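You operate a simulated robot arm through the tools that you are given. There is no shell and no other tool.

Carry out the task below with a simulated robot arm. There is one attempt and no reset: what you move stays moved.

## Task
Secure the fitting board's joints: tug plug and valve, tighten the blue thumbscrew.
Fine: the spare plug and the arrow valve; shut the feed and dump to nought first; both stay home; dump valve left open.

Only the result counts: the job must be done as asked and must still hold three seconds after the hand-in. Knocking over, shifting, dropping, spilling or breaking anything else fails it.

## Robot
A 7-joint arm with a two-finger parallel gripper, fixed in place. Base frame: the origin is on the floor under the middle of its stand, x ahead of it, y to its left, z up; the work surface is at about z = 0.808. Readings come in m, degrees, newtons and seconds.
With the tool pointing down near the work surface it reaches from about 0.28 to 0.72 m from the base axis. Its first joint turns from -166.0 to 166.0 degrees. Payload 3.43 kg.
The tool frame sits at the grasp point between the pads (the TCP): z along the fingers, y along the line on which they close. The tips reach 0.03 m beyond it. Largest opening 0.094 m; finger width 0.028, thickness 0.01; the body of the gripper, 0.05 by 0.096 m, starts 0.055 m behind the TCP.
Orientation is that of the tool frame in the base frame, as a unit quaternion [x, y, z, w]. With the fingers straight down and closing along the base's y, the tool's x points along the base's -x, its y along +y and its z along -z.

## Interface
- The arm moves only by the tool move_arm. Its argument "deltas" is a list of rows, each an object of numbers (a shift or turn left out is 0, a gripper value left out holds the last): "jaw": the finger opening in mm, from 0 to 94; "dx", "dy", "dz": the shift along the tool's x, y, z in mm; "ax", "ay", "az": the turn, a rotation vector about the tool's x, y, z in degrees. In form: [{"jaw": .., "dx": .., "dy": .., "dz": .., "ax": .., "ay": .., "az": ..}, ...]. A call has 1 to 20 rows; each row shifts and turns the commanded pose from where the row before left it, along the tool's axes as they then stand. Each row takes 0.2 s and may step no farther than 0.05 m and 8.6 degrees from the row before; otherwise, or with a gripper value out of range, the whole call is refused. A pose out of reach is approached as far as the arm can. The call stops where the force on the tool passes 40 N (or 10 N more than at its start, if that is more) or the arm is blocked; 0.2 s more then pass. Each finger travels about 0.108 m/s and halts on what it meets, pressing with about 30 N; the grip force reading is that of the motor and also rises with nothing between the fingers. The clock runs only during rows and for 0.2 s after the last one: add rows that do not move to give the fingers time. It gives the time, the measured TCP pose, the force on the tool (base axes), the opening and the grip force at its end, in the units of the frame above (readings bear some noise), with the torque about the TCP (base axes, N m) and any sound that the robot's microphone picked up.
- Cameras (640 x 400 px; columns grow to the right, rows downward): "scene" is fixed at [0.2205, 0.6497, 1.4147]; the picture's right is [-0.84, -0.54, 0.00], its down [-0.32, 0.51, -0.80] and it looks along [0.43, -0.67, -0.60] (base axes); focal length 307 px, centre (320, 200). "wrist" rides on the gripper at [0.076, 0.014, -0.102] in the tool frame; the picture's right is [-0.18, 0.98, 0.00], its down [-0.75, -0.14, -0.64] and it looks along [-0.63, -0.12, 0.77] (tool axes); focal length 243 px, centre (320, 200). There is no depth. A picture from a camera that has moved, and an enlarged one, comes with that camera's place and axes in the base frame and with its lens.
- grab_frame(camera): a new picture of that camera. No time passes.
- lift_body(by): moves the trunk up (or, below 0, down) by that many m; the arm rides with it, the base frame stays. It gives what a move gives, with no picture.
- inspect(camera, box): a new picture of the part [left, top, right, bottom] of that camera's present view, enlarged. No time passes.
- job_done(): hands the job in; it is judged then, once.

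Nothing tells you positions but the pictures and the camera data. Unless the task says otherwise, let go and move clear before handing in.

The tools are called after "Call:" as a command line: name --argument value ..., lists and objects as JSON in quotes. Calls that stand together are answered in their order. move_arm: Moves the arm, as the interface text tells. Its arguments: {"type":"object","properties":{"deltas":{"type":"array","items":{"type":"object","properties":{"jaw":{"type":"number"},"dx":{"type":"number"},"dy":{"type":"number"},"dz":{"type":"number"},"ax":{"type":"number"},"ay":{"type":"number"},"az":{"type":"number"}}}}},"required":["deltas"]} The other tools are called the same way: lift_body (by) moves the trunk up or down; grab_frame (camera) takes a picture; inspect (camera, box) takes an enlarged picture of a part of a camera's view; job_done () hands the job in.

At the start:

```text
time_s: 0.0
position: [0.4933, 0.0801, 1.1432]
orientation: [0.001, 1.0, -0.001, 0.0]
wrist_force: [0.1, 0.1, 0.9]
ft_torque: [0.0, 0.03, 0.01]
opening: 0.0942
grip_force: 0.0
trunk travel left (down, up): [-0.225, 0.365]
```

scene: 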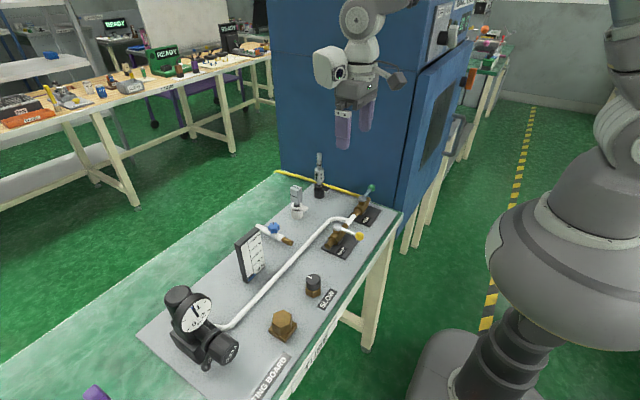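
wrist: 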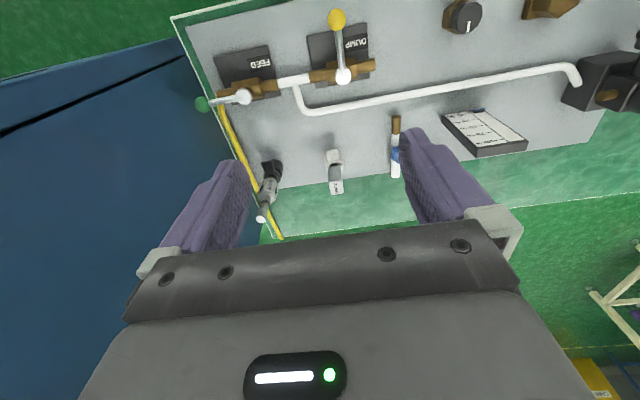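

I see a fitting board on the bench with a feed valve, a dump valve, a gauge, a checklist card and several fittings. I'll zoom in to identify each one and read the labels before moving.

Call:
inspect --camera "scene" --box '[230, 140, 400, 250]'

Call:
inspect --camera "scene" --box '[130, 220, 350, 400]'

Call:
inspect --camera "wrist" --box '[180, 0, 400, 130]'

Call:
inspect --camera "wrist" --box '[420, 0, 640, 170]'

Call:
inspect --camera "wrist" --box '[230, 100, 420, 240]'

Call:
inspect --camera "scene" --box '[225, 215, 275, 285]'

```text
3.64 times, centred on (315, 195) of scene
camera zoom: at [0.2205, 0.6497, 1.4147], right [-0.84, -0.54, 0.0], down [-0.32, 0.51, -0.8], along [0.43, -0.67, -0.6], focal length 1115 px, centre (338, 218)
```

zoom: 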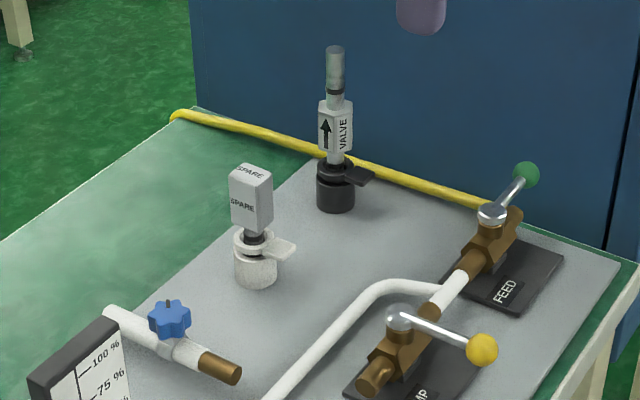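

```text
2.22 times, centred on (240, 310) of scene
camera zoom: at [0.2205, 0.6497, 1.4147], right [-0.84, -0.54, 0.0], down [-0.32, 0.51, -0.8], along [0.43, -0.67, -0.6], focal length 681 px, centre (498, -44)
```

zoom: 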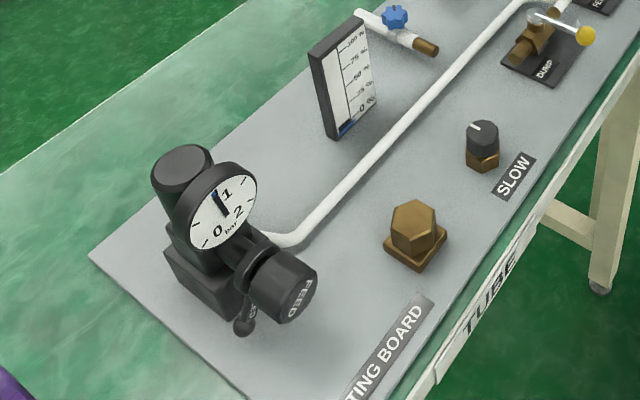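

```text
2.91 times, centred on (290, 65) of wrist
camera zoom: at [0.4181, 0.0946, 1.2446], right [0.18, 0.98, 0.0], down [0.75, -0.14, 0.64], along [0.63, -0.12, -0.77], focal length 706 px, centre (407, 593)
```

zoom: 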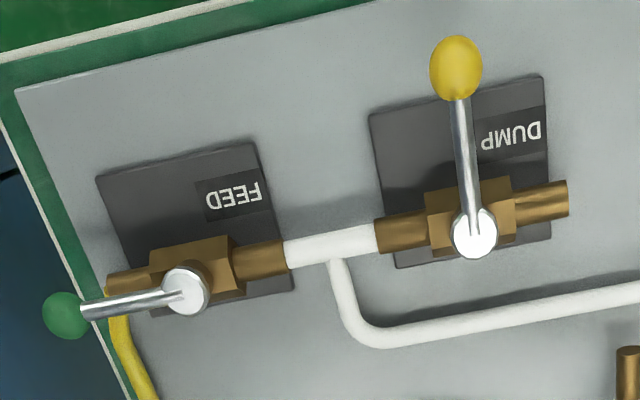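

```text
2.35 times, centred on (530, 85) of wrist
camera zoom: at [0.4181, 0.0946, 1.2446], right [0.18, 0.98, 0.0], down [0.75, -0.14, 0.64], along [0.63, -0.12, -0.77], focal length 571 px, centre (-174, 471)
```

zoom: 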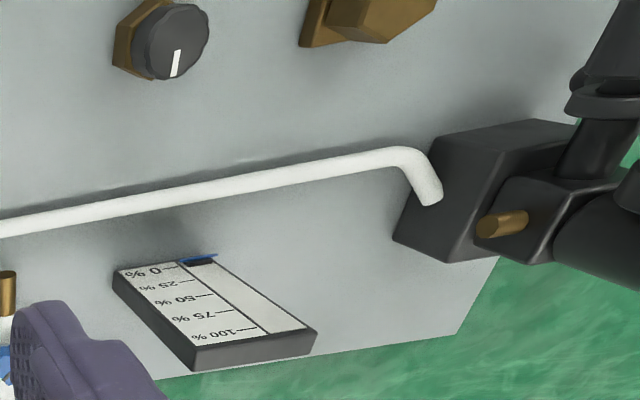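

```text
2.86 times, centred on (325, 170) of wrist
camera zoom: at [0.4181, 0.0946, 1.2446], right [0.18, 0.98, 0.0], down [0.75, -0.14, 0.64], along [0.63, -0.12, -0.77], focal length 693 px, centre (306, 286)
```

zoom: 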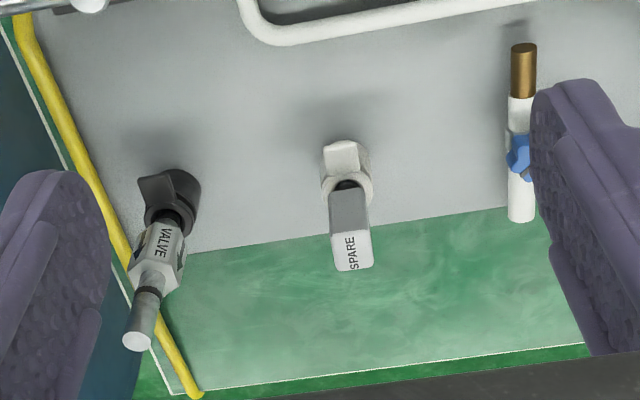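

```text
5.71 times, centred on (250, 250) of scene
camera zoom: at [0.2205, 0.6497, 1.4147], right [-0.84, -0.54, 0.0], down [-0.32, 0.51, -0.8], along [0.43, -0.67, -0.6], focal length 1752 px, centre (720, -86)
```

zoom: 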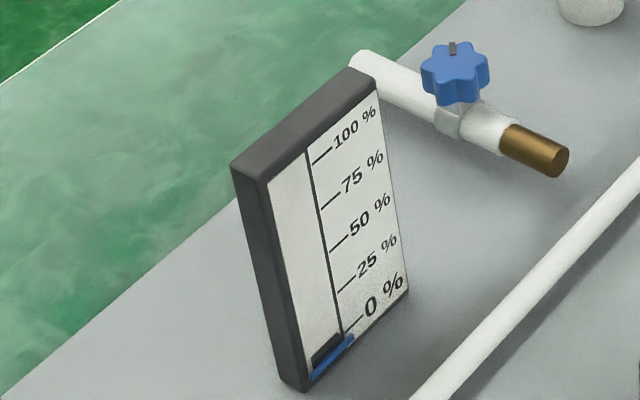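

The feed lever (green) lies along its pipe, so I take it as open. The dump lever (yellow) lies across its pipe, so I take that as closed. I'll look closer at the gauge, the couplers and the knobs.

Call:
inspect --camera "scene" --box '[150, 280, 250, 380]'

Call:
inspect --camera "scene" --box '[280, 145, 340, 225]'

Call:
inspect --camera "scene" --box '[310, 175, 400, 265]'

Call:
inspect --camera "scene" --box '[250, 210, 310, 255]'

Call:
inspect --camera "scene" --box '[240, 260, 360, 400]'

Call:
inspect --camera "wrist" --box '[235, 140, 365, 230]'

```text
4.00 times, centred on (200, 330) of scene
camera zoom: at [0.2205, 0.6497, 1.4147], right [-0.84, -0.54, 0.0], down [-0.32, 0.51, -0.8], along [0.43, -0.67, -0.6], focal length 1227 px, centre (800, -320)
```

zoom: 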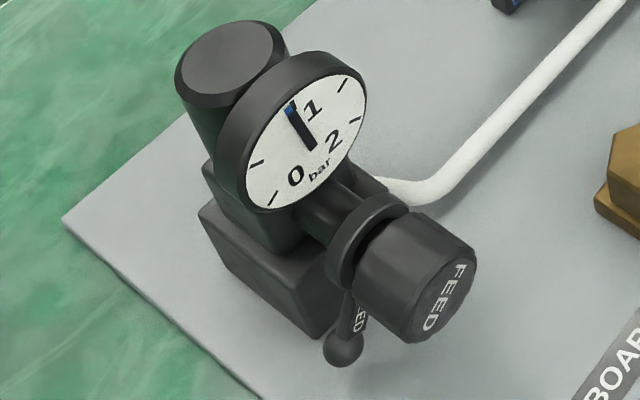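

```text
5.00 times, centred on (310, 185) of scene
camera zoom: at [0.2205, 0.6497, 1.4147], right [-0.84, -0.54, 0.0], down [-0.32, 0.51, -0.8], along [0.43, -0.67, -0.6], focal length 1533 px, centre (370, 275)
```

zoom: 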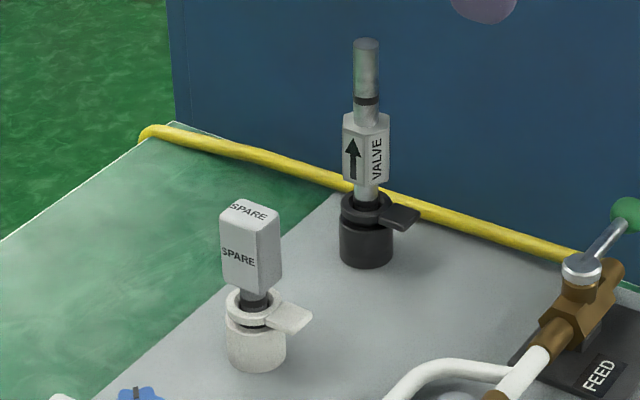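

```text
4.44 times, centred on (355, 220) of scene
camera zoom: at [0.2205, 0.6497, 1.4147], right [-0.84, -0.54, 0.0], down [-0.32, 0.51, -0.8], along [0.43, -0.67, -0.6], focal length 1363 px, centre (164, 111)
```

zoom: 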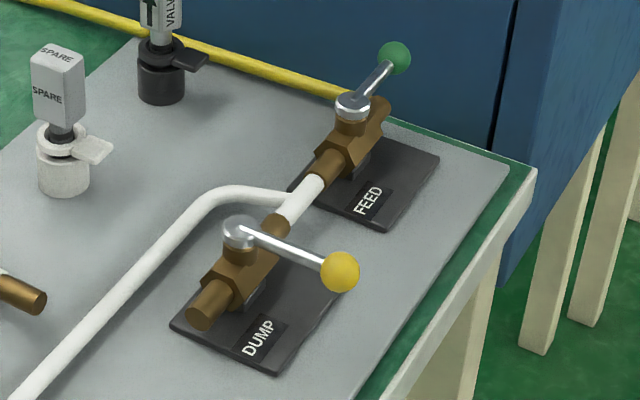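

```text
8.89 times, centred on (280, 232) of scene
camera zoom: at [0.2205, 0.6497, 1.4147], right [-0.84, -0.54, 0.0], down [-0.32, 0.51, -0.8], along [0.43, -0.67, -0.6], focal length 2726 px, centre (676, -89)
```

zoom: 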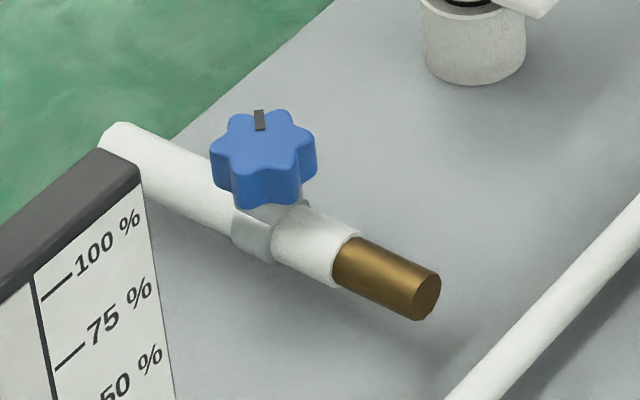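

```text
2.86 times, centred on (300, 330) of scene
camera zoom: at [0.2205, 0.6497, 1.4147], right [-0.84, -0.54, 0.0], down [-0.32, 0.51, -0.8], along [0.43, -0.67, -0.6], focal length 876 px, centre (377, -171)
```

zoom: 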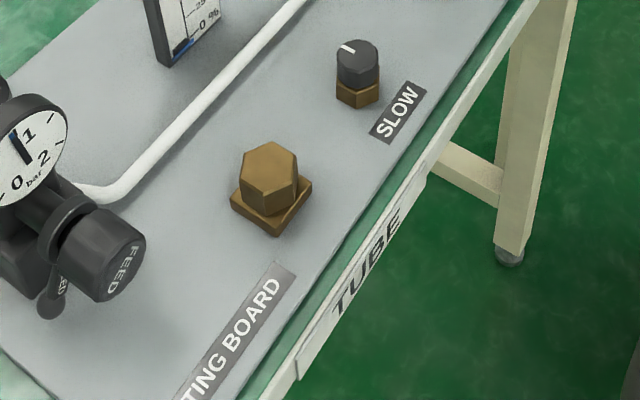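

```text
4.44 times, centred on (300, 185) of wrist
camera zoom: at [0.4181, 0.0946, 1.2446], right [0.18, 0.98, 0.0], down [0.75, -0.14, 0.64], along [0.63, -0.12, -0.77], focal length 1078 px, centre (409, 267)
```

zoom: 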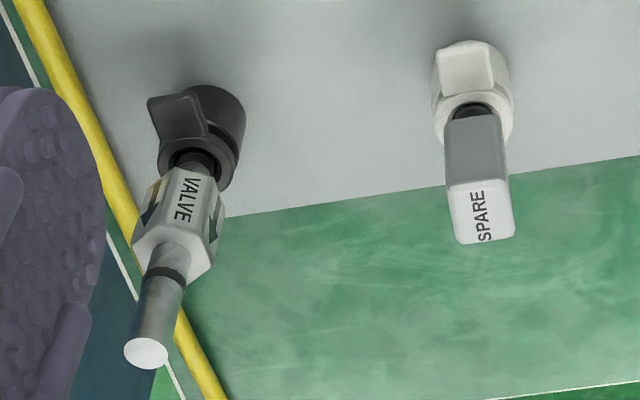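

Both hubs triangulate to about x=0.51: feed at y≈-0.04 and dump at y≈0.11, with z≈0.866. There is also something labelled FEED on the black gauge block, so I'll inspect that before touching anything.

Call:
inspect --camera "scene" --box '[195, 325, 245, 375]'

Call:
inspect --camera "scene" --box '[165, 285, 225, 335]'

Call:
inspect --camera "wrist" --box '[560, 20, 640, 120]'

Call:
inspect --camera "scene" --box '[285, 180, 310, 220]'

Call:
inspect --camera "scene" --box '[308, 150, 333, 200]'

```text
8.00 times, centred on (220, 350) of scene
camera zoom: at [0.2205, 0.6497, 1.4147], right [-0.84, -0.54, 0.0], down [-0.32, 0.51, -0.8], along [0.43, -0.67, -0.6], focal length 2453 px, centre (1120, -1000)
```

zoom: 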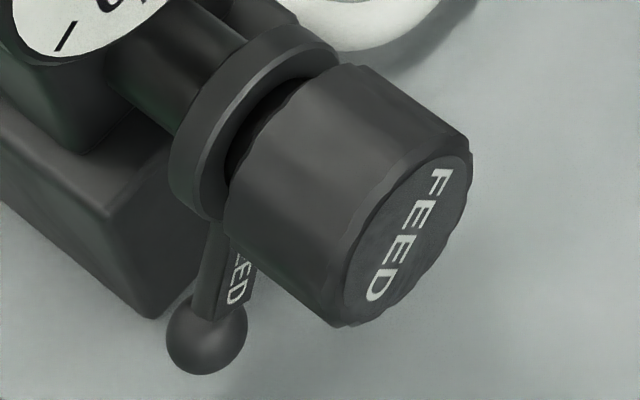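

```text
8.00 times, centred on (195, 310) of scene
camera zoom: at [0.2205, 0.6497, 1.4147], right [-0.84, -0.54, 0.0], down [-0.32, 0.51, -0.8], along [0.43, -0.67, -0.6], focal length 2453 px, centre (1320, -680)
```

zoom: 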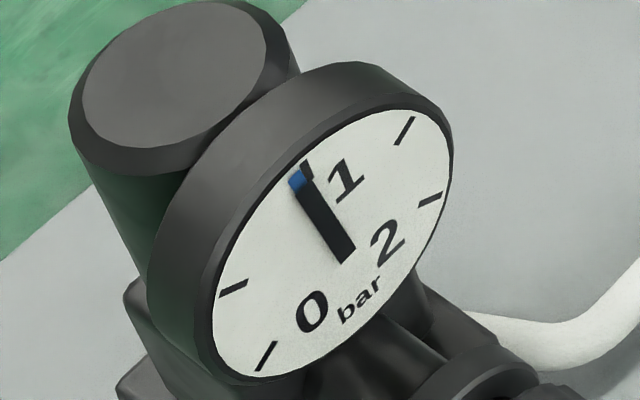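

```text
4.00 times, centred on (600, 70) of wrist
camera zoom: at [0.4181, 0.0946, 1.2446], right [0.18, 0.98, 0.0], down [0.75, -0.14, 0.64], along [0.63, -0.12, -0.77], focal length 970 px, centre (-800, 720)
```

zoom: 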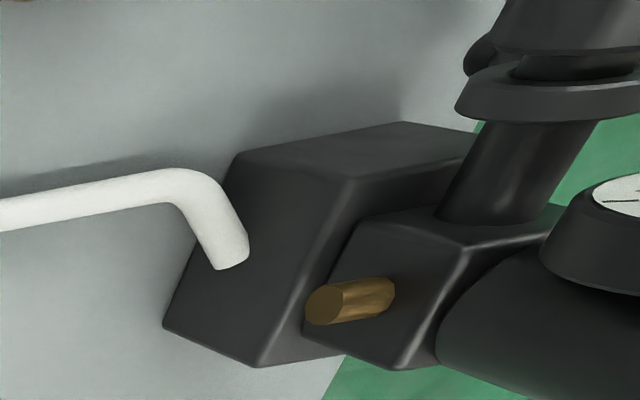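

```text
10.00 times, centred on (298, 200) of scene
camera zoom: at [0.2205, 0.6497, 1.4147], right [-0.84, -0.54, 0.0], down [-0.32, 0.51, -0.8], along [0.43, -0.67, -0.6], focal length 3066 px, centre (545, 200)
```

zoom: 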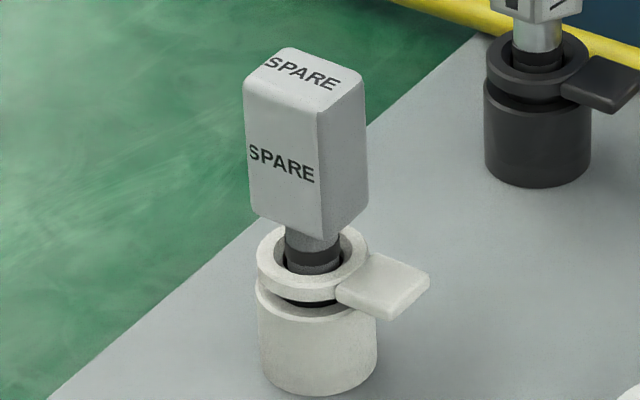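

```text
8.00 times, centred on (320, 175) of scene
camera zoom: at [0.2205, 0.6497, 1.4147], right [-0.84, -0.54, 0.0], down [-0.32, 0.51, -0.8], along [0.43, -0.67, -0.6], focal length 2453 px, centre (316, 400)
```

zoom: 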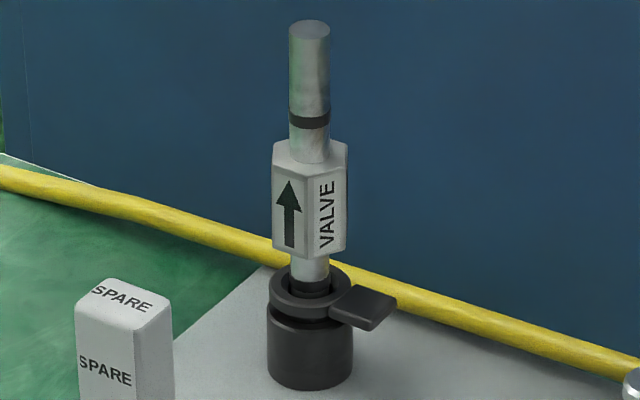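

The gauge reads about 0.9 bar. The couplers are push-in type, with release rings I must not press. I'll move the wrist camera over the gauge block, staying high, to see what the FEED knob and lever there are.

Call:
move_arm --deltas '[{"dy": 45, "dx": 8}, {"dy": 45, "dx": 8}, {"dy": 45, "dx": 8}, {"dy": 45, "dx": 8}, {"dy": 45, "dx": 8}, {"dy": 45, "dx": 8}, {"dy": 40, "dx": 8}, {"dz": 30}, {"dz": 0}]'

Call:
grab_frame --camera "wrist"

Call:
grab_frame --camera "scene"

```text
time_s: 2.0
position: [0.437, 0.3908, 1.1122]
orientation: [0.001, 1.0, 0.001, 0.0]
wrist_force: [-0.5, -0.7, 0.6]
ft_torque: [0.01, -0.01, 0.0]
opening: 0.0941
grip_force: 0.0
trunk travel left (down, up): [-0.225, 0.365]
```

```text
taken
camera wrist: at [0.3615, 0.4058, 1.2144], right [0.18, 0.98, 0.0], down [0.75, -0.14, 0.64], along [0.63, -0.12, -0.77], focal length 243 px, centre (320, 200)
```

wrist: 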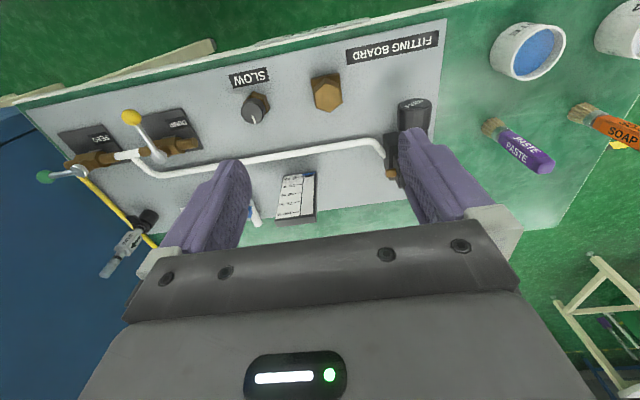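

```text
taken
```

scene: 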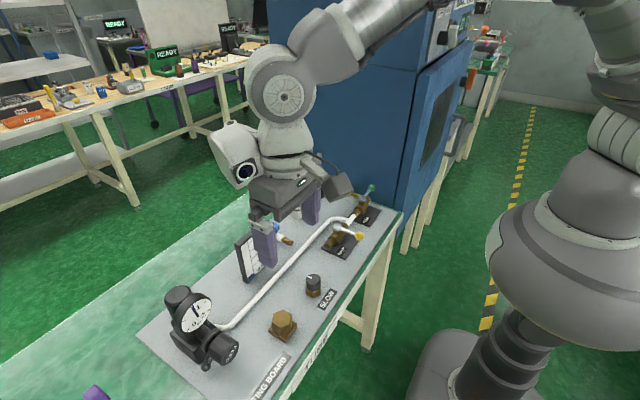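

A finger blocks the gauge block in this view. I'll shift a bit farther in +y to clear it.

Call:
move_arm --deltas '[{"dy": 40, "dx": 10}, {"dy": 40, "dx": 10}, {"dy": 40, "dx": 10}, {"dy": 40, "dx": 10}, {"dz": 0}]'

Call:
grab_frame --camera "wrist"

Call:
inspect --camera "wrist" --box '[220, 60, 380, 180]'

```text
time_s: 3.2
position: [0.3977, 0.5513, 1.1126]
orientation: [0.0, 1.0, 0.0, 0.0]
wrist_force: [-0.1, -0.4, -0.1]
ft_torque: [0.0, -0.01, 0.04]
opening: 0.0941
grip_force: 0.1
trunk travel left (down, up): [-0.225, 0.365]
```

```text
taken
camera wrist: at [0.3213, 0.5663, 1.2146], right [0.18, 0.98, 0.0], down [0.75, -0.14, 0.64], along [0.63, -0.12, -0.77], focal length 243 px, centre (320, 200)
```

wrist: 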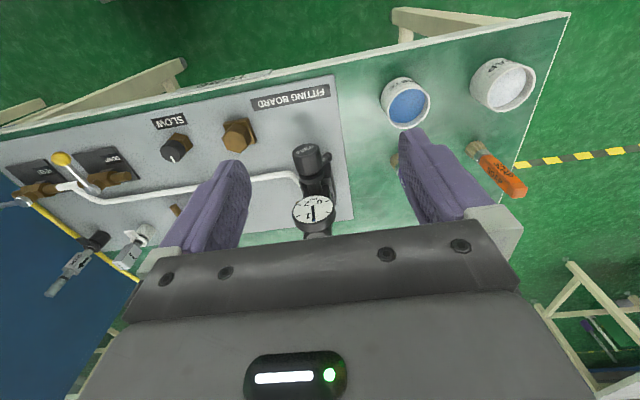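

```text
3.33 times, centred on (300, 120) of wrist
camera zoom: at [0.3213, 0.5663, 1.2146], right [0.18, 0.98, 0.0], down [0.75, -0.14, 0.64], along [0.63, -0.12, -0.77], focal length 809 px, centre (387, 467)
```

zoom: 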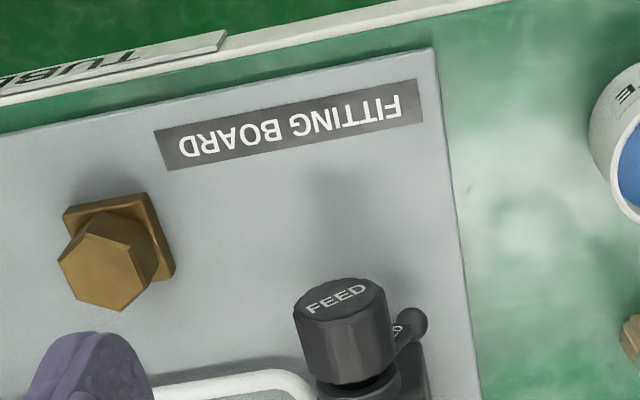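

Call:
inspect --camera "wrist" --box '[275, 130, 365, 240]'

Call:
inspect --camera "wrist" --box '[285, 135, 345, 180]'

Call:
inspect --camera "wrist" --box '[0, 140, 170, 260]'

Call:
inspect --camera "wrist" --box '[290, 190, 340, 240]'

```text
3.64 times, centred on (320, 185) of wrist
camera zoom: at [0.3213, 0.5663, 1.2146], right [0.18, 0.98, 0.0], down [0.75, -0.14, 0.64], along [0.63, -0.12, -0.77], focal length 882 px, centre (320, 254)
```

zoom: 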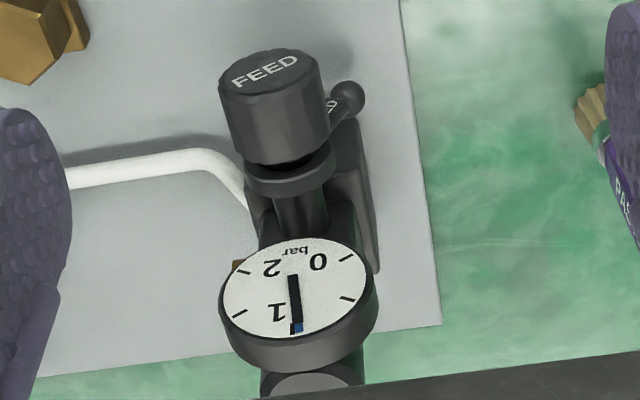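

```text
8.89 times, centred on (315, 158) of wrist
camera zoom: at [0.3213, 0.5663, 1.2146], right [0.18, 0.98, 0.0], down [0.75, -0.14, 0.64], along [0.63, -0.12, -0.77], focal length 2157 px, centre (364, 578)
```

zoom: 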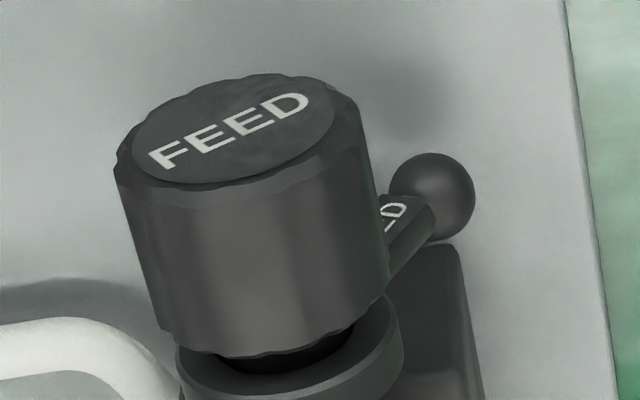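

```text
3.33 times, centred on (85, 200) of wrist
camera zoom: at [0.3213, 0.5663, 1.2146], right [0.18, 0.98, 0.0], down [0.75, -0.14, 0.64], along [0.63, -0.12, -0.77], focal length 809 px, centre (1103, 200)
```

zoom: 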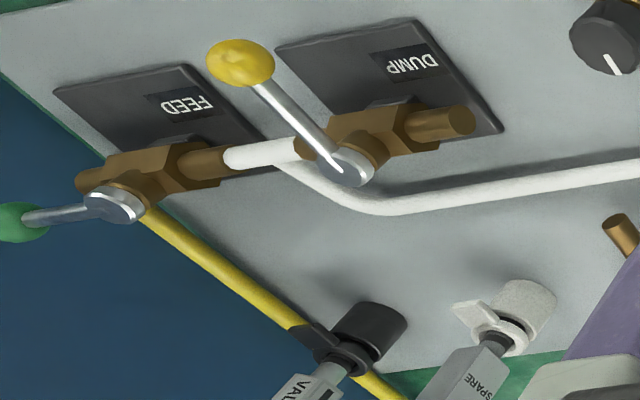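

```text
8.00 times, centred on (315, 215) of wrist
camera zoom: at [0.3213, 0.5663, 1.2146], right [0.18, 0.98, 0.0], down [0.75, -0.14, 0.64], along [0.63, -0.12, -0.77], focal length 1941 px, centre (360, 80)
```

zoom: 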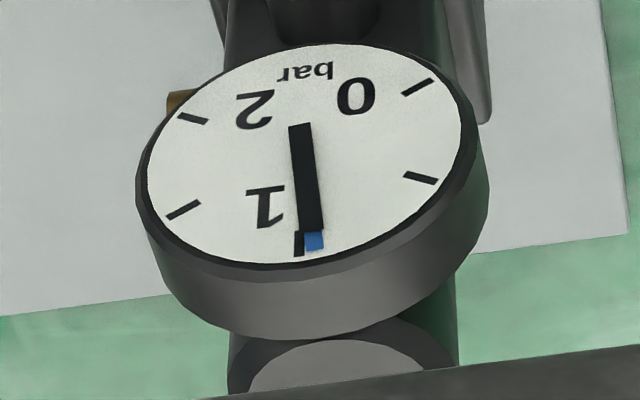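

The yellow supply hose runs into the green-handled FEED valve. I still don't know what the FEED knob and ball lever on the gauge block do, so I'll turn the camera for another angle while staying high.

Call:
move_arm --deltas '[{"az": 8.2}, {"az": 8.2}, {"az": 8.2}, {"az": 8.2}, {"az": 8.2}, {"az": 8.2}, {"az": 8.2}, {"az": 8.2}, {"az": 8.2}, {"az": 8.2}, {"az": 8}, {"dz": 0}]'

Call:
grab_frame --camera "wrist"

```text
time_s: 5.8
position: [0.3978, 0.5503, 1.1136]
orientation: [0.709, 0.706, 0.001, -0.001]
wrist_force: [0.6, 0.3, -0.3]
ft_torque: [-0.03, 0.01, -0.02]
opening: 0.094
grip_force: 0.0
trunk travel left (down, up): [-0.225, 0.365]
```

```text
taken
camera wrist: at [0.412, 0.6269, 1.215], right [0.98, -0.18, 0.0], down [-0.14, -0.75, 0.64], along [-0.12, -0.63, -0.77], focal length 243 px, centre (320, 200)
```

wrist: 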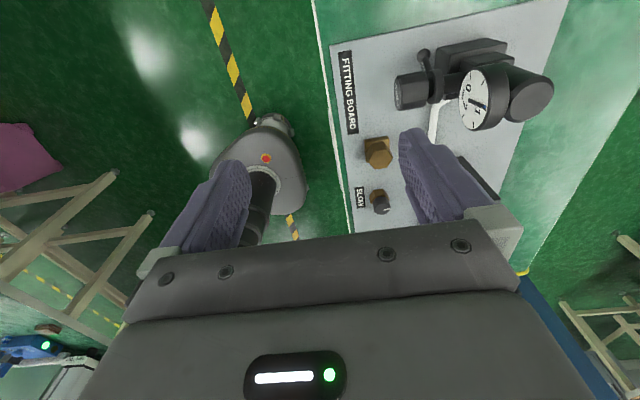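

Call:
inspect --camera "wrist" --box '[380, 20, 560, 140]'

Call:
inspect --camera "wrist" --box '[390, 35, 470, 115]'

```text
3.33 times, centred on (470, 80) of wrist
camera zoom: at [0.412, 0.6269, 1.215], right [0.98, -0.18, 0.0], down [-0.14, -0.75, 0.64], along [-0.12, -0.63, -0.77], focal length 809 px, centre (-180, 600)
```

zoom: 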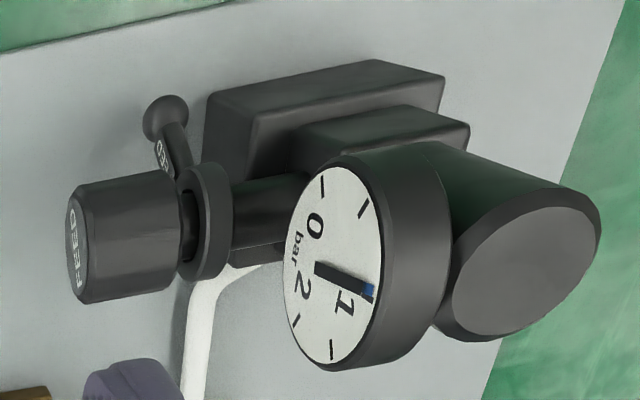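

```text
5.00 times, centred on (430, 75) of wrist
camera zoom: at [0.412, 0.6269, 1.215], right [0.98, -0.18, 0.0], down [-0.14, -0.75, 0.64], along [-0.12, -0.63, -0.77], focal length 1213 px, centre (-230, 825)
```

zoom: 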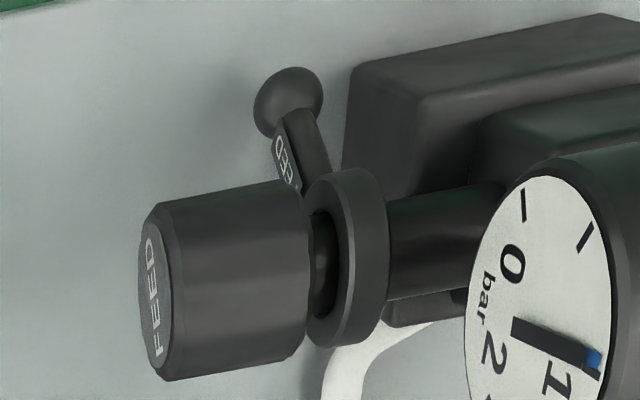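

The black block is a regulator with a lock collar downstream of the pipe, so the feed to shut is the green-lever ball valve on the supply. The gauge will confirm it. I'll turn back and travel high to the +x side of the green lever with the fingers closed.

Call:
move_arm --deltas '[{"az": -8.2, "jaw": 0}, {"az": -8.2}, {"az": -8.2}, {"az": -8.2}, {"az": -8.2}, {"az": -8.2}, {"az": -8.2}, {"az": -8.2}, {"az": -8.2}, {"az": -8.2}, {"az": -8}, {"dz": 0}]'

Call:
move_arm --deltas '[{"dy": -45, "dx": -10.5}, {"dy": -45, "dx": -10.5}, {"dy": -45, "dx": -10.5}, {"dy": -45, "dx": -10.5}, {"dy": -45, "dx": -10.5}, {"dy": -45, "dx": -10.5}, {"dy": -45, "dx": -10.5}, {"dy": -45, "dx": -10.5}, {"dy": -45, "dx": -10.5}, {"dy": -45, "dx": -10.5}, {"dy": -45, "dx": -10.5}, {"dy": -45, "dx": -10.5}, {"dy": -45, "dx": -10.5}, {"dy": -50, "dx": 0}, {"dz": 0}]'

Call:
grab_frame --camera "wrist"

Call:
grab_frame --camera "scene"

```text
time_s: 8.4
position: [0.3986, 0.5498, 1.1116]
orientation: [-0.001, 1.0, 0.0, 0.0]
wrist_force: [0.1, 0.7, 0.4]
ft_torque: [0.02, 0.02, 0.02]
opening: 0.0001
grip_force: 29.9
trunk travel left (down, up): [-0.225, 0.365]
```

```text
time_s: 11.6
position: [0.5343, -0.0871, 1.1137]
orientation: [-0.002, 1.0, -0.001, -0.001]
wrist_force: [-0.1, -0.4, 0.2]
ft_torque: [0.0, 0.02, -0.01]
opening: 0.0
grip_force: 30.3
trunk travel left (down, up): [-0.225, 0.365]
```

```text
taken
camera wrist: at [0.4582, -0.0729, 1.2154], right [0.18, 0.98, 0.0], down [0.75, -0.14, 0.64], along [0.63, -0.12, -0.77], focal length 243 px, centre (320, 200)
```

wrist: 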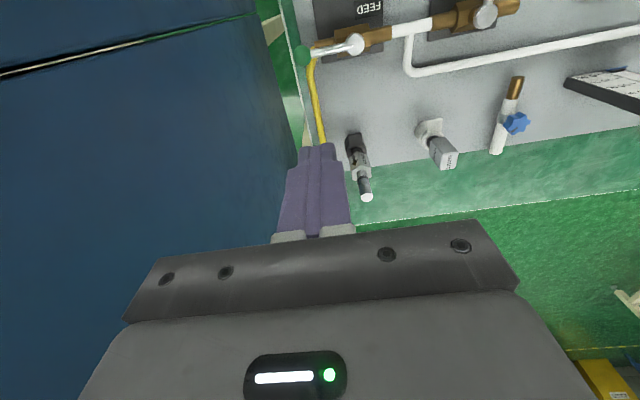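

```text
taken
```

scene: 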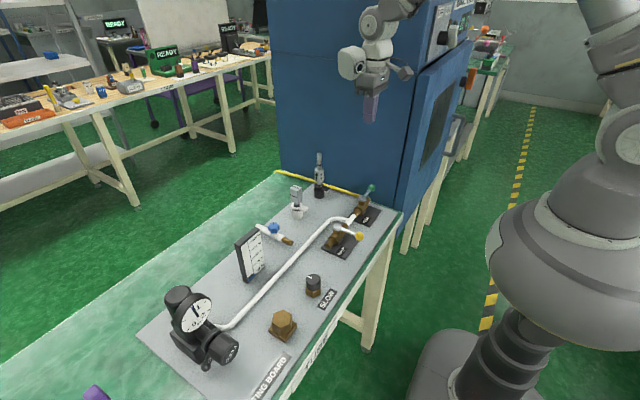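

There's a blue cabinet beyond the -y end of the bench. I'll check its clearance before lowering beside the green lever.

Call:
inspect --camera "scene" --box '[320, 60, 480, 240]'

Call:
inspect --camera "wrist" --box '[240, 0, 400, 110]'

```text
2.22 times, centred on (400, 150) of scene
camera zoom: at [0.2205, 0.6497, 1.4147], right [-0.84, -0.54, 0.0], down [-0.32, 0.51, -0.8], along [0.43, -0.67, -0.6], focal length 681 px, centre (142, 311)
```

zoom: 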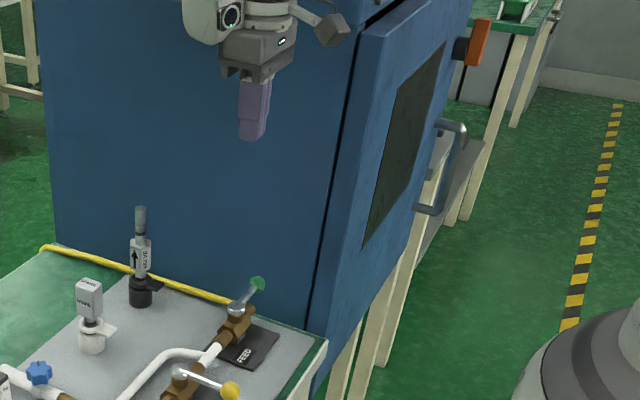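

```text
3.64 times, centred on (320, 55) of wrist
camera zoom: at [0.4582, -0.0729, 1.2154], right [0.18, 0.98, 0.0], down [0.75, -0.14, 0.64], along [0.63, -0.12, -0.77], focal length 882 px, centre (320, 727)
```

zoom: 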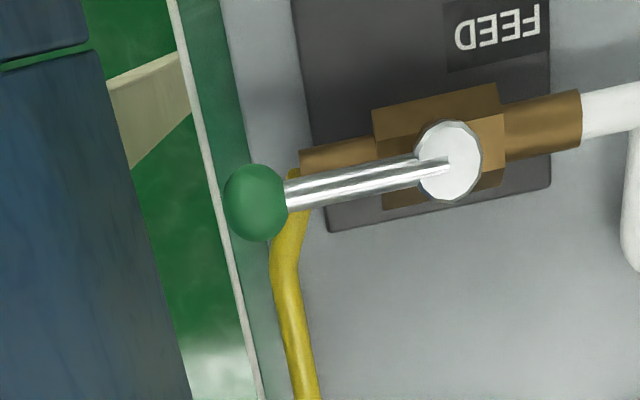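

The cabinet is at least 0.1 m past the gripper, so there's room. I'll lower the closed fingers beside the rod on its +x side, between hub and ball, with the tips just above the pipe level.

Call:
move_arm --deltas '[{"dx": -10.7, "dy": 6, "dz": 40}, {"dz": 45}, {"dz": 45}, {"dz": 45}, {"dz": 30}, {"dz": 0}]'

Call:
grab_frame --camera "wrist"

Call:
inspect --camera "scene" --box '[310, 120, 430, 260]'

```text
time_s: 13.0
position: [0.5465, -0.0789, 0.9068]
orientation: [0.0, 1.0, 0.0, 0.0]
wrist_force: [0.2, 0.5, 0.1]
ft_torque: [0.01, 0.0, 0.04]
opening: 0.0
grip_force: 30.2
trunk travel left (down, up): [-0.225, 0.365]
```

```text
taken
camera wrist: at [0.4697, -0.0642, 1.0083], right [0.18, 0.98, 0.0], down [0.75, -0.14, 0.64], along [0.63, -0.12, -0.77], focal length 243 px, centre (320, 200)
```

wrist: 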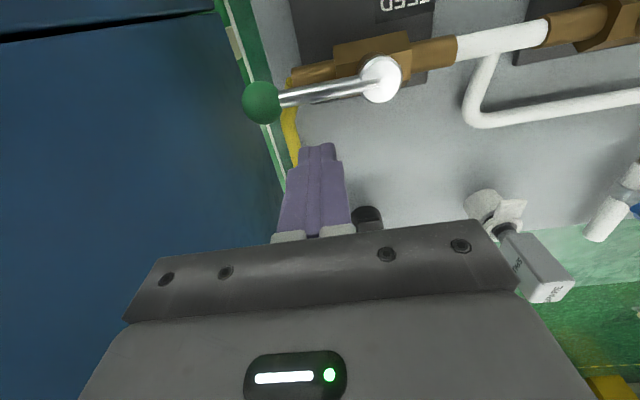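

```text
2.86 times, centred on (370, 190) of scene
camera zoom: at [0.2205, 0.6497, 1.4147], right [-0.84, -0.54, 0.0], down [-0.32, 0.51, -0.8], along [0.43, -0.67, -0.6], focal length 876 px, centre (177, 229)
```

zoom: 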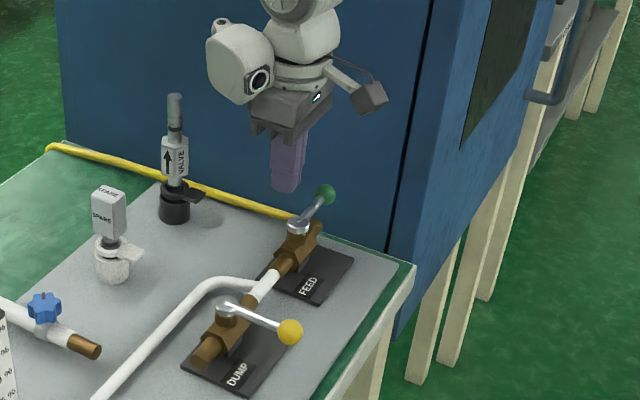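

The fingers are on the +x side of the green lever, clear of everything. I'll lower another 20 mm, then push the first part of the arc and check.

Call:
move_arm --deltas '[{"dz": 20}, {"dx": 10, "dy": -1}, {"dx": 7.7, "dy": -1.1}, {"dx": 5, "dy": -2.1}, {"dx": 4.5, "dy": -2}, {"dx": 5.7, "dy": -0.7}, {"dx": 5.7, "dy": -0.7}, {"dz": 0}]'

Call:
grab_frame --camera "wrist"

Call:
inspect --camera "scene" --box '[310, 120, 430, 260]'

```text
time_s: 13.8
position: [0.534, -0.0818, 0.8901]
orientation: [0.0, 1.0, -0.001, 0.008]
wrist_force: [0.4, 0.7, -1.4]
ft_torque: [0.07, -0.02, -0.02]
opening: 0.0002
grip_force: 30.0
trunk travel left (down, up): [-0.225, 0.365]
stopped in row 4: the force on the tool passed its limit at 47 N (the readings are from after the stop); the commanded pose is now the measured one
```

```text
taken
camera wrist: at [0.4568, -0.0664, 0.9902], right [0.18, 0.98, 0.0], down [0.74, -0.14, 0.65], along [0.64, -0.12, -0.76], focal length 243 px, centre (320, 200)
```

wrist: 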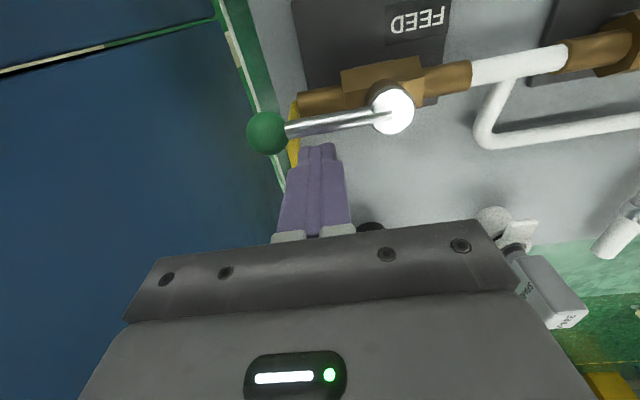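

```text
2.86 times, centred on (370, 190) of scene
camera zoom: at [0.2205, 0.6497, 1.4147], right [-0.84, -0.54, 0.0], down [-0.32, 0.51, -0.8], along [0.43, -0.67, -0.6], focal length 876 px, centre (177, 229)
```

zoom: 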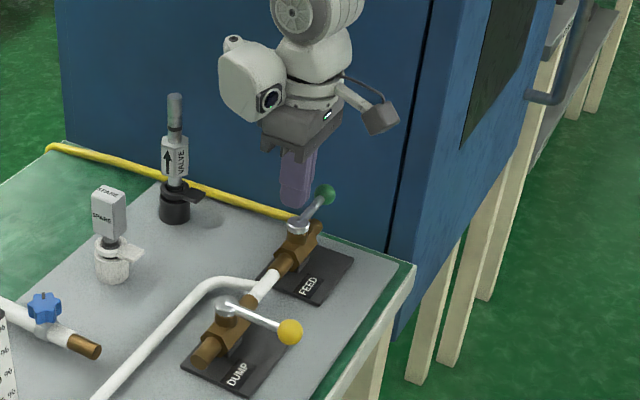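

The call stopped on first contact, which may just be impact from moving too fast, and the lever looks unmoved. I'll square the tool up and push again slowly in small steps to see whether it turns.

Call:
move_arm --deltas '[{"ay": 0.9}, {"dx": 1.5, "dy": -0.3}, {"dx": 1.5, "dy": -0.3}, {"dx": 1.5, "dy": -0.3}, {"dx": 1.5, "dy": -0.3}, {"dx": 1.5, "dy": -0.3}, {"dx": 1.5, "dy": -0.3}, {"dx": 1.5, "dy": -0.3}, {"dx": 1.5, "dy": -0.3}, {"dz": 0}]'

Call:
inspect --camera "wrist" --box '[220, 60, 460, 210]'

```text
time_s: 16.0
position: [0.5227, -0.0837, 0.8909]
orientation: [-0.001, 1.0, -0.002, 0.002]
wrist_force: [0.7, -0.3, 0.3]
ft_torque: [0.02, 0.02, -0.01]
opening: 0.0
grip_force: 29.5
trunk travel left (down, up): [-0.225, 0.365]
```

```text
2.67 times, centred on (340, 135) of wrist
camera zoom: at [0.4468, -0.0687, 0.9923], right [0.18, 0.98, 0.0], down [0.75, -0.14, 0.64], along [0.63, -0.12, -0.77], focal length 647 px, centre (267, 373)
```

zoom: 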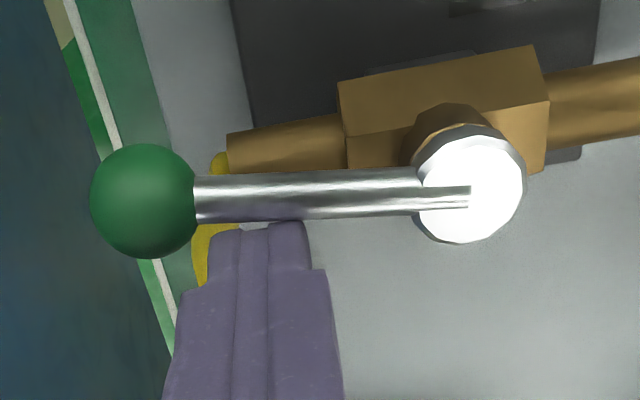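

The lever has turned about 10° with almost no resistance, so slow pushing works. I'll continue along the arc at that pace.

Call:
move_arm --deltas '[{"dx": 1.7, "dy": -0.7}, {"dx": 1.7, "dy": -0.7}, {"dx": 1.9, "dy": -0.23}, {"dx": 1.9, "dy": -0.23}, {"dx": 1.9, "dy": -0.23}, {"dx": 1.9, "dy": -0.23}, {"dx": 1.9, "dy": -0.23}, {"dx": 1.9, "dy": -0.23}, {"dx": 2, "dy": 0.37}, {"dx": 2, "dy": 0.37}, {"dx": 2, "dy": 0.37}, {"dx": 2, "dy": 0.37}, {"dx": 2, "dy": 0.37}, {"dx": 2, "dy": 0.37}, {"dx": 2, "dy": 1.07}, {"dx": 2, "dy": 1.07}, {"dx": 2, "dy": 1.07}, {"dx": 2, "dy": 1.07}, {"dx": 2, "dy": 1.07}, {"dx": 2, "dy": 1.07}]'

Call:
inspect --camera "scene" --box '[310, 120, 430, 260]'

Call:
grab_frame --camera "wrist"

```text
time_s: 20.2
position: [0.4839, -0.0781, 0.8899]
orientation: [-0.001, 1.0, -0.001, 0.0]
wrist_force: [0.5, -0.5, -0.1]
ft_torque: [-0.01, 0.0, 0.03]
opening: 0.0
grip_force: 29.6
trunk travel left (down, up): [-0.225, 0.365]
```

```text
2.86 times, centred on (370, 190) of scene
camera zoom: at [0.2205, 0.6497, 1.4147], right [-0.84, -0.54, 0.0], down [-0.32, 0.51, -0.8], along [0.43, -0.67, -0.6], focal length 876 px, centre (177, 229)
```

zoom: 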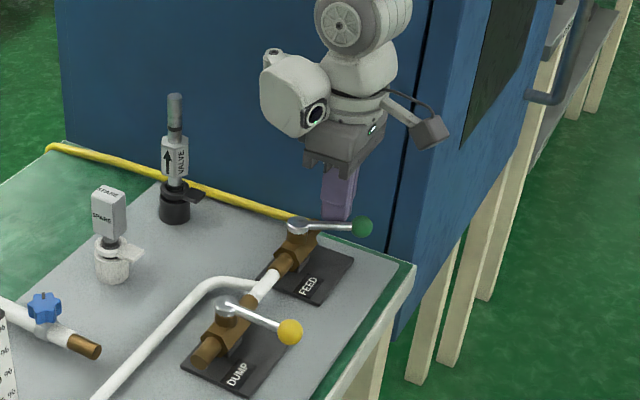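

```text
taken
camera wrist: at [0.4077, -0.062, 0.9919], right [0.18, 0.98, 0.0], down [0.75, -0.14, 0.64], along [0.63, -0.12, -0.77], focal length 243 px, centre (320, 200)
```

wrist: 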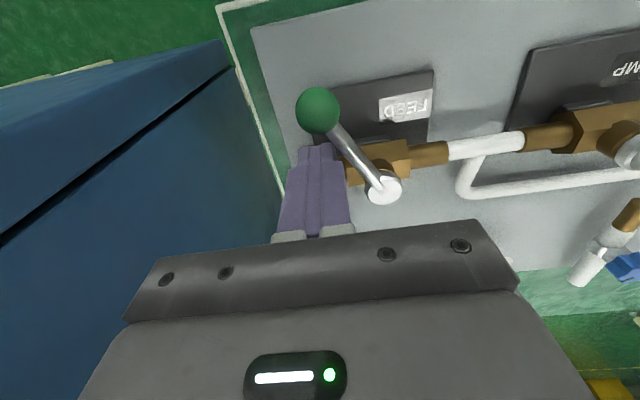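

The lever is at about 60°. I'll continue the arc to fully crosswise, stepping gently near the stop.

Call:
move_arm --deltas '[{"dx": 1.41, "dy": 1.47}, {"dx": 1.41, "dy": 1.47}, {"dx": 1.41, "dy": 1.47}, {"dx": 1.41, "dy": 1.47}, {"dx": 1.41, "dy": 1.47}, {"dx": 1.41, "dy": 1.47}, {"dx": 1.41, "dy": 1.47}, {"dx": 0.87, "dy": 1.94}, {"dx": 0.87, "dy": 1.94}, {"dx": 0.87, "dy": 1.94}, {"dx": 0.87, "dy": 1.94}, {"dx": 0.87, "dy": 1.94}, {"dx": 0.87, "dy": 1.94}, {"dx": 0.87, "dy": 1.94}]'

Call:
grab_frame --camera "wrist"

Call:
inspect --camera "scene" --box '[310, 120, 430, 260]'

```text
time_s: 23.2
position: [0.4692, -0.0539, 0.8889]
orientation: [0.0, 1.0, -0.001, 0.001]
wrist_force: [0.8, -2.2, -0.4]
ft_torque: [-0.05, -0.01, -0.03]
opening: 0.0
grip_force: 30.3
trunk travel left (down, up): [-0.225, 0.365]
```

```text
taken
camera wrist: at [0.3923, -0.0388, 0.9916], right [0.18, 0.98, 0.0], down [0.75, -0.14, 0.64], along [0.63, -0.12, -0.77], focal length 243 px, centre (320, 200)
```

wrist: 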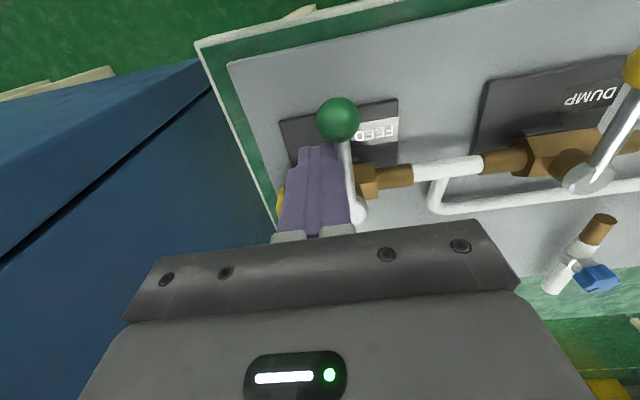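

```text
2.86 times, centred on (370, 190) of scene
camera zoom: at [0.2205, 0.6497, 1.4147], right [-0.84, -0.54, 0.0], down [-0.32, 0.51, -0.8], along [0.43, -0.67, -0.6], focal length 876 px, centre (177, 229)
```

zoom: 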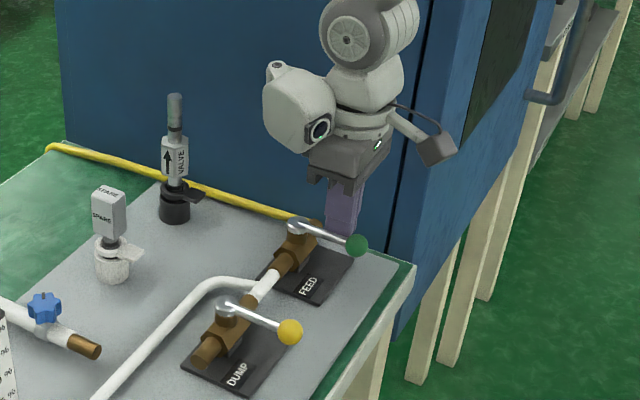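

The green lever is nearly crosswise. I'll push on gently until it meets its stop.

Call:
move_arm --deltas '[{"dx": 0.3, "dy": 1}, {"dx": 0.3, "dy": 1}, {"dx": 0.3, "dy": 1}, {"dx": 0.2, "dy": 1}]'

Call:
inspect --camera "scene" --box '[320, 170, 400, 260]'

Call:
inspect --camera "wrist" --box '[220, 60, 480, 240]'

```text
time_s: 24.2
position: [0.4677, -0.0537, 0.8893]
orientation: [0.002, 1.0, -0.001, 0.001]
wrist_force: [7.0, -23.9, -1.4]
ft_torque: [-0.58, -0.19, -0.14]
opening: 0.0
grip_force: 30.0
trunk travel left (down, up): [-0.225, 0.365]
```

```text
4.44 times, centred on (360, 215) of scene
camera zoom: at [0.2205, 0.6497, 1.4147], right [-0.84, -0.54, 0.0], down [-0.32, 0.51, -0.8], along [0.43, -0.67, -0.6], focal length 1363 px, centre (142, 133)
```

zoom: 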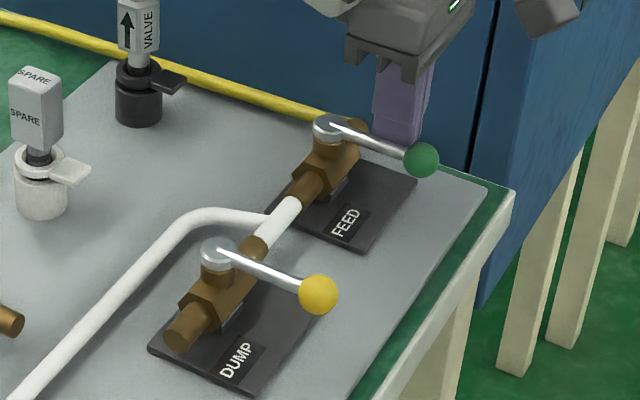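

```text
2.22 times, centred on (350, 150) of wrist
camera zoom: at [0.3918, -0.038, 0.9917], right [0.19, 0.98, 0.0], down [0.75, -0.14, 0.64], along [0.63, -0.12, -0.77], focal length 539 px, centre (253, 311)
```

zoom: 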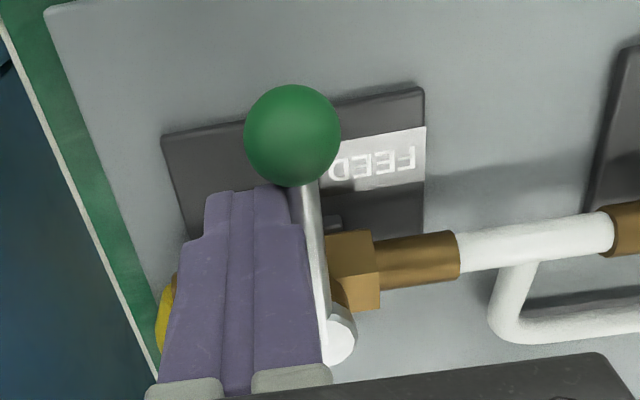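

The lever hit its stop and sits square across the pipe, so the feed is shut. I'll back off, lift clear and go to the +y side of the yellow dump lever.

Call:
move_arm --deltas '[{"dy": -5}, {"dy": -12}, {"dz": -35}, {"dz": -35}, {"dy": 42}, {"dy": 42}, {"dy": 42}, {"dy": 42}, {"dy": 42}, {"dz": 0}]'

Call:
grab_frame --camera "wrist"

Call:
grab_frame --camera "scene"

Call:
inspect --camera "scene" --box '[165, 285, 225, 335]'

```text
time_s: 26.4
position: [0.4668, 0.1457, 0.959]
orientation: [0.0, 1.0, 0.0, 0.0]
wrist_force: [-0.3, -0.3, 0.7]
ft_torque: [-0.01, 0.02, -0.01]
opening: 0.0
grip_force: 29.6
trunk travel left (down, up): [-0.225, 0.365]
```

```text
taken
camera wrist: at [0.3906, 0.1611, 1.06], right [0.18, 0.98, 0.0], down [0.75, -0.14, 0.64], along [0.63, -0.12, -0.77], focal length 243 px, centre (320, 200)
```

wrist: 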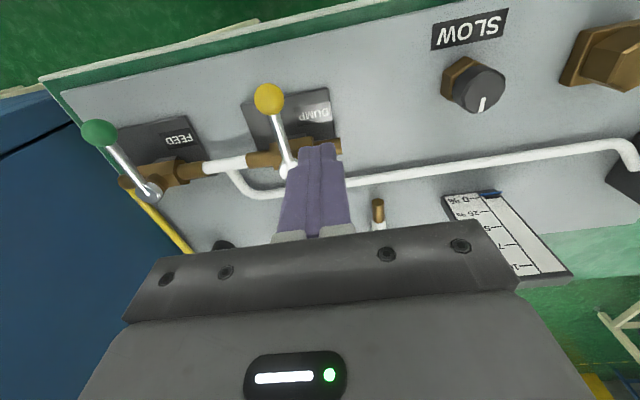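

```text
taken
```

scene: 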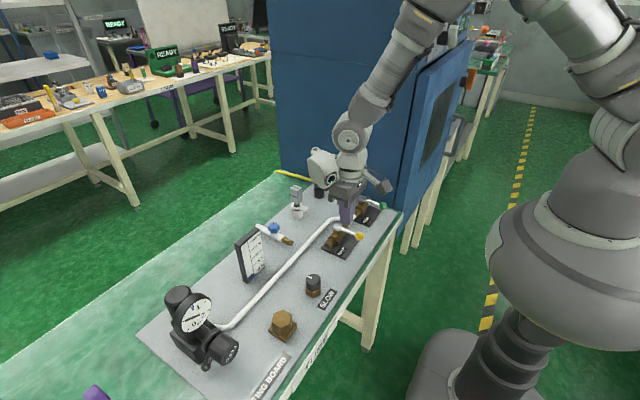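

```text
8.00 times, centred on (195, 310) of scene
camera zoom: at [0.2205, 0.6497, 1.4147], right [-0.84, -0.54, 0.0], down [-0.32, 0.51, -0.8], along [0.43, -0.67, -0.6], focal length 2453 px, centre (1320, -680)
```

zoom: 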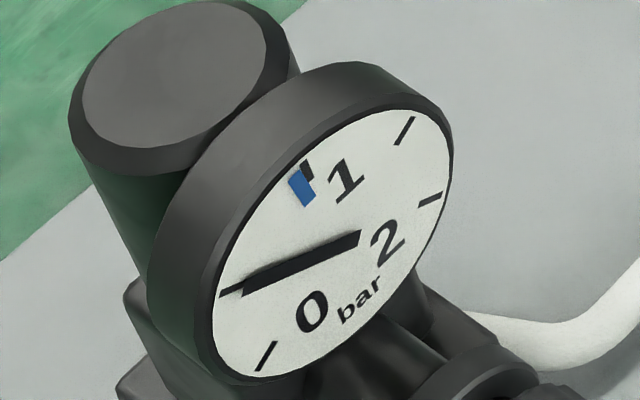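

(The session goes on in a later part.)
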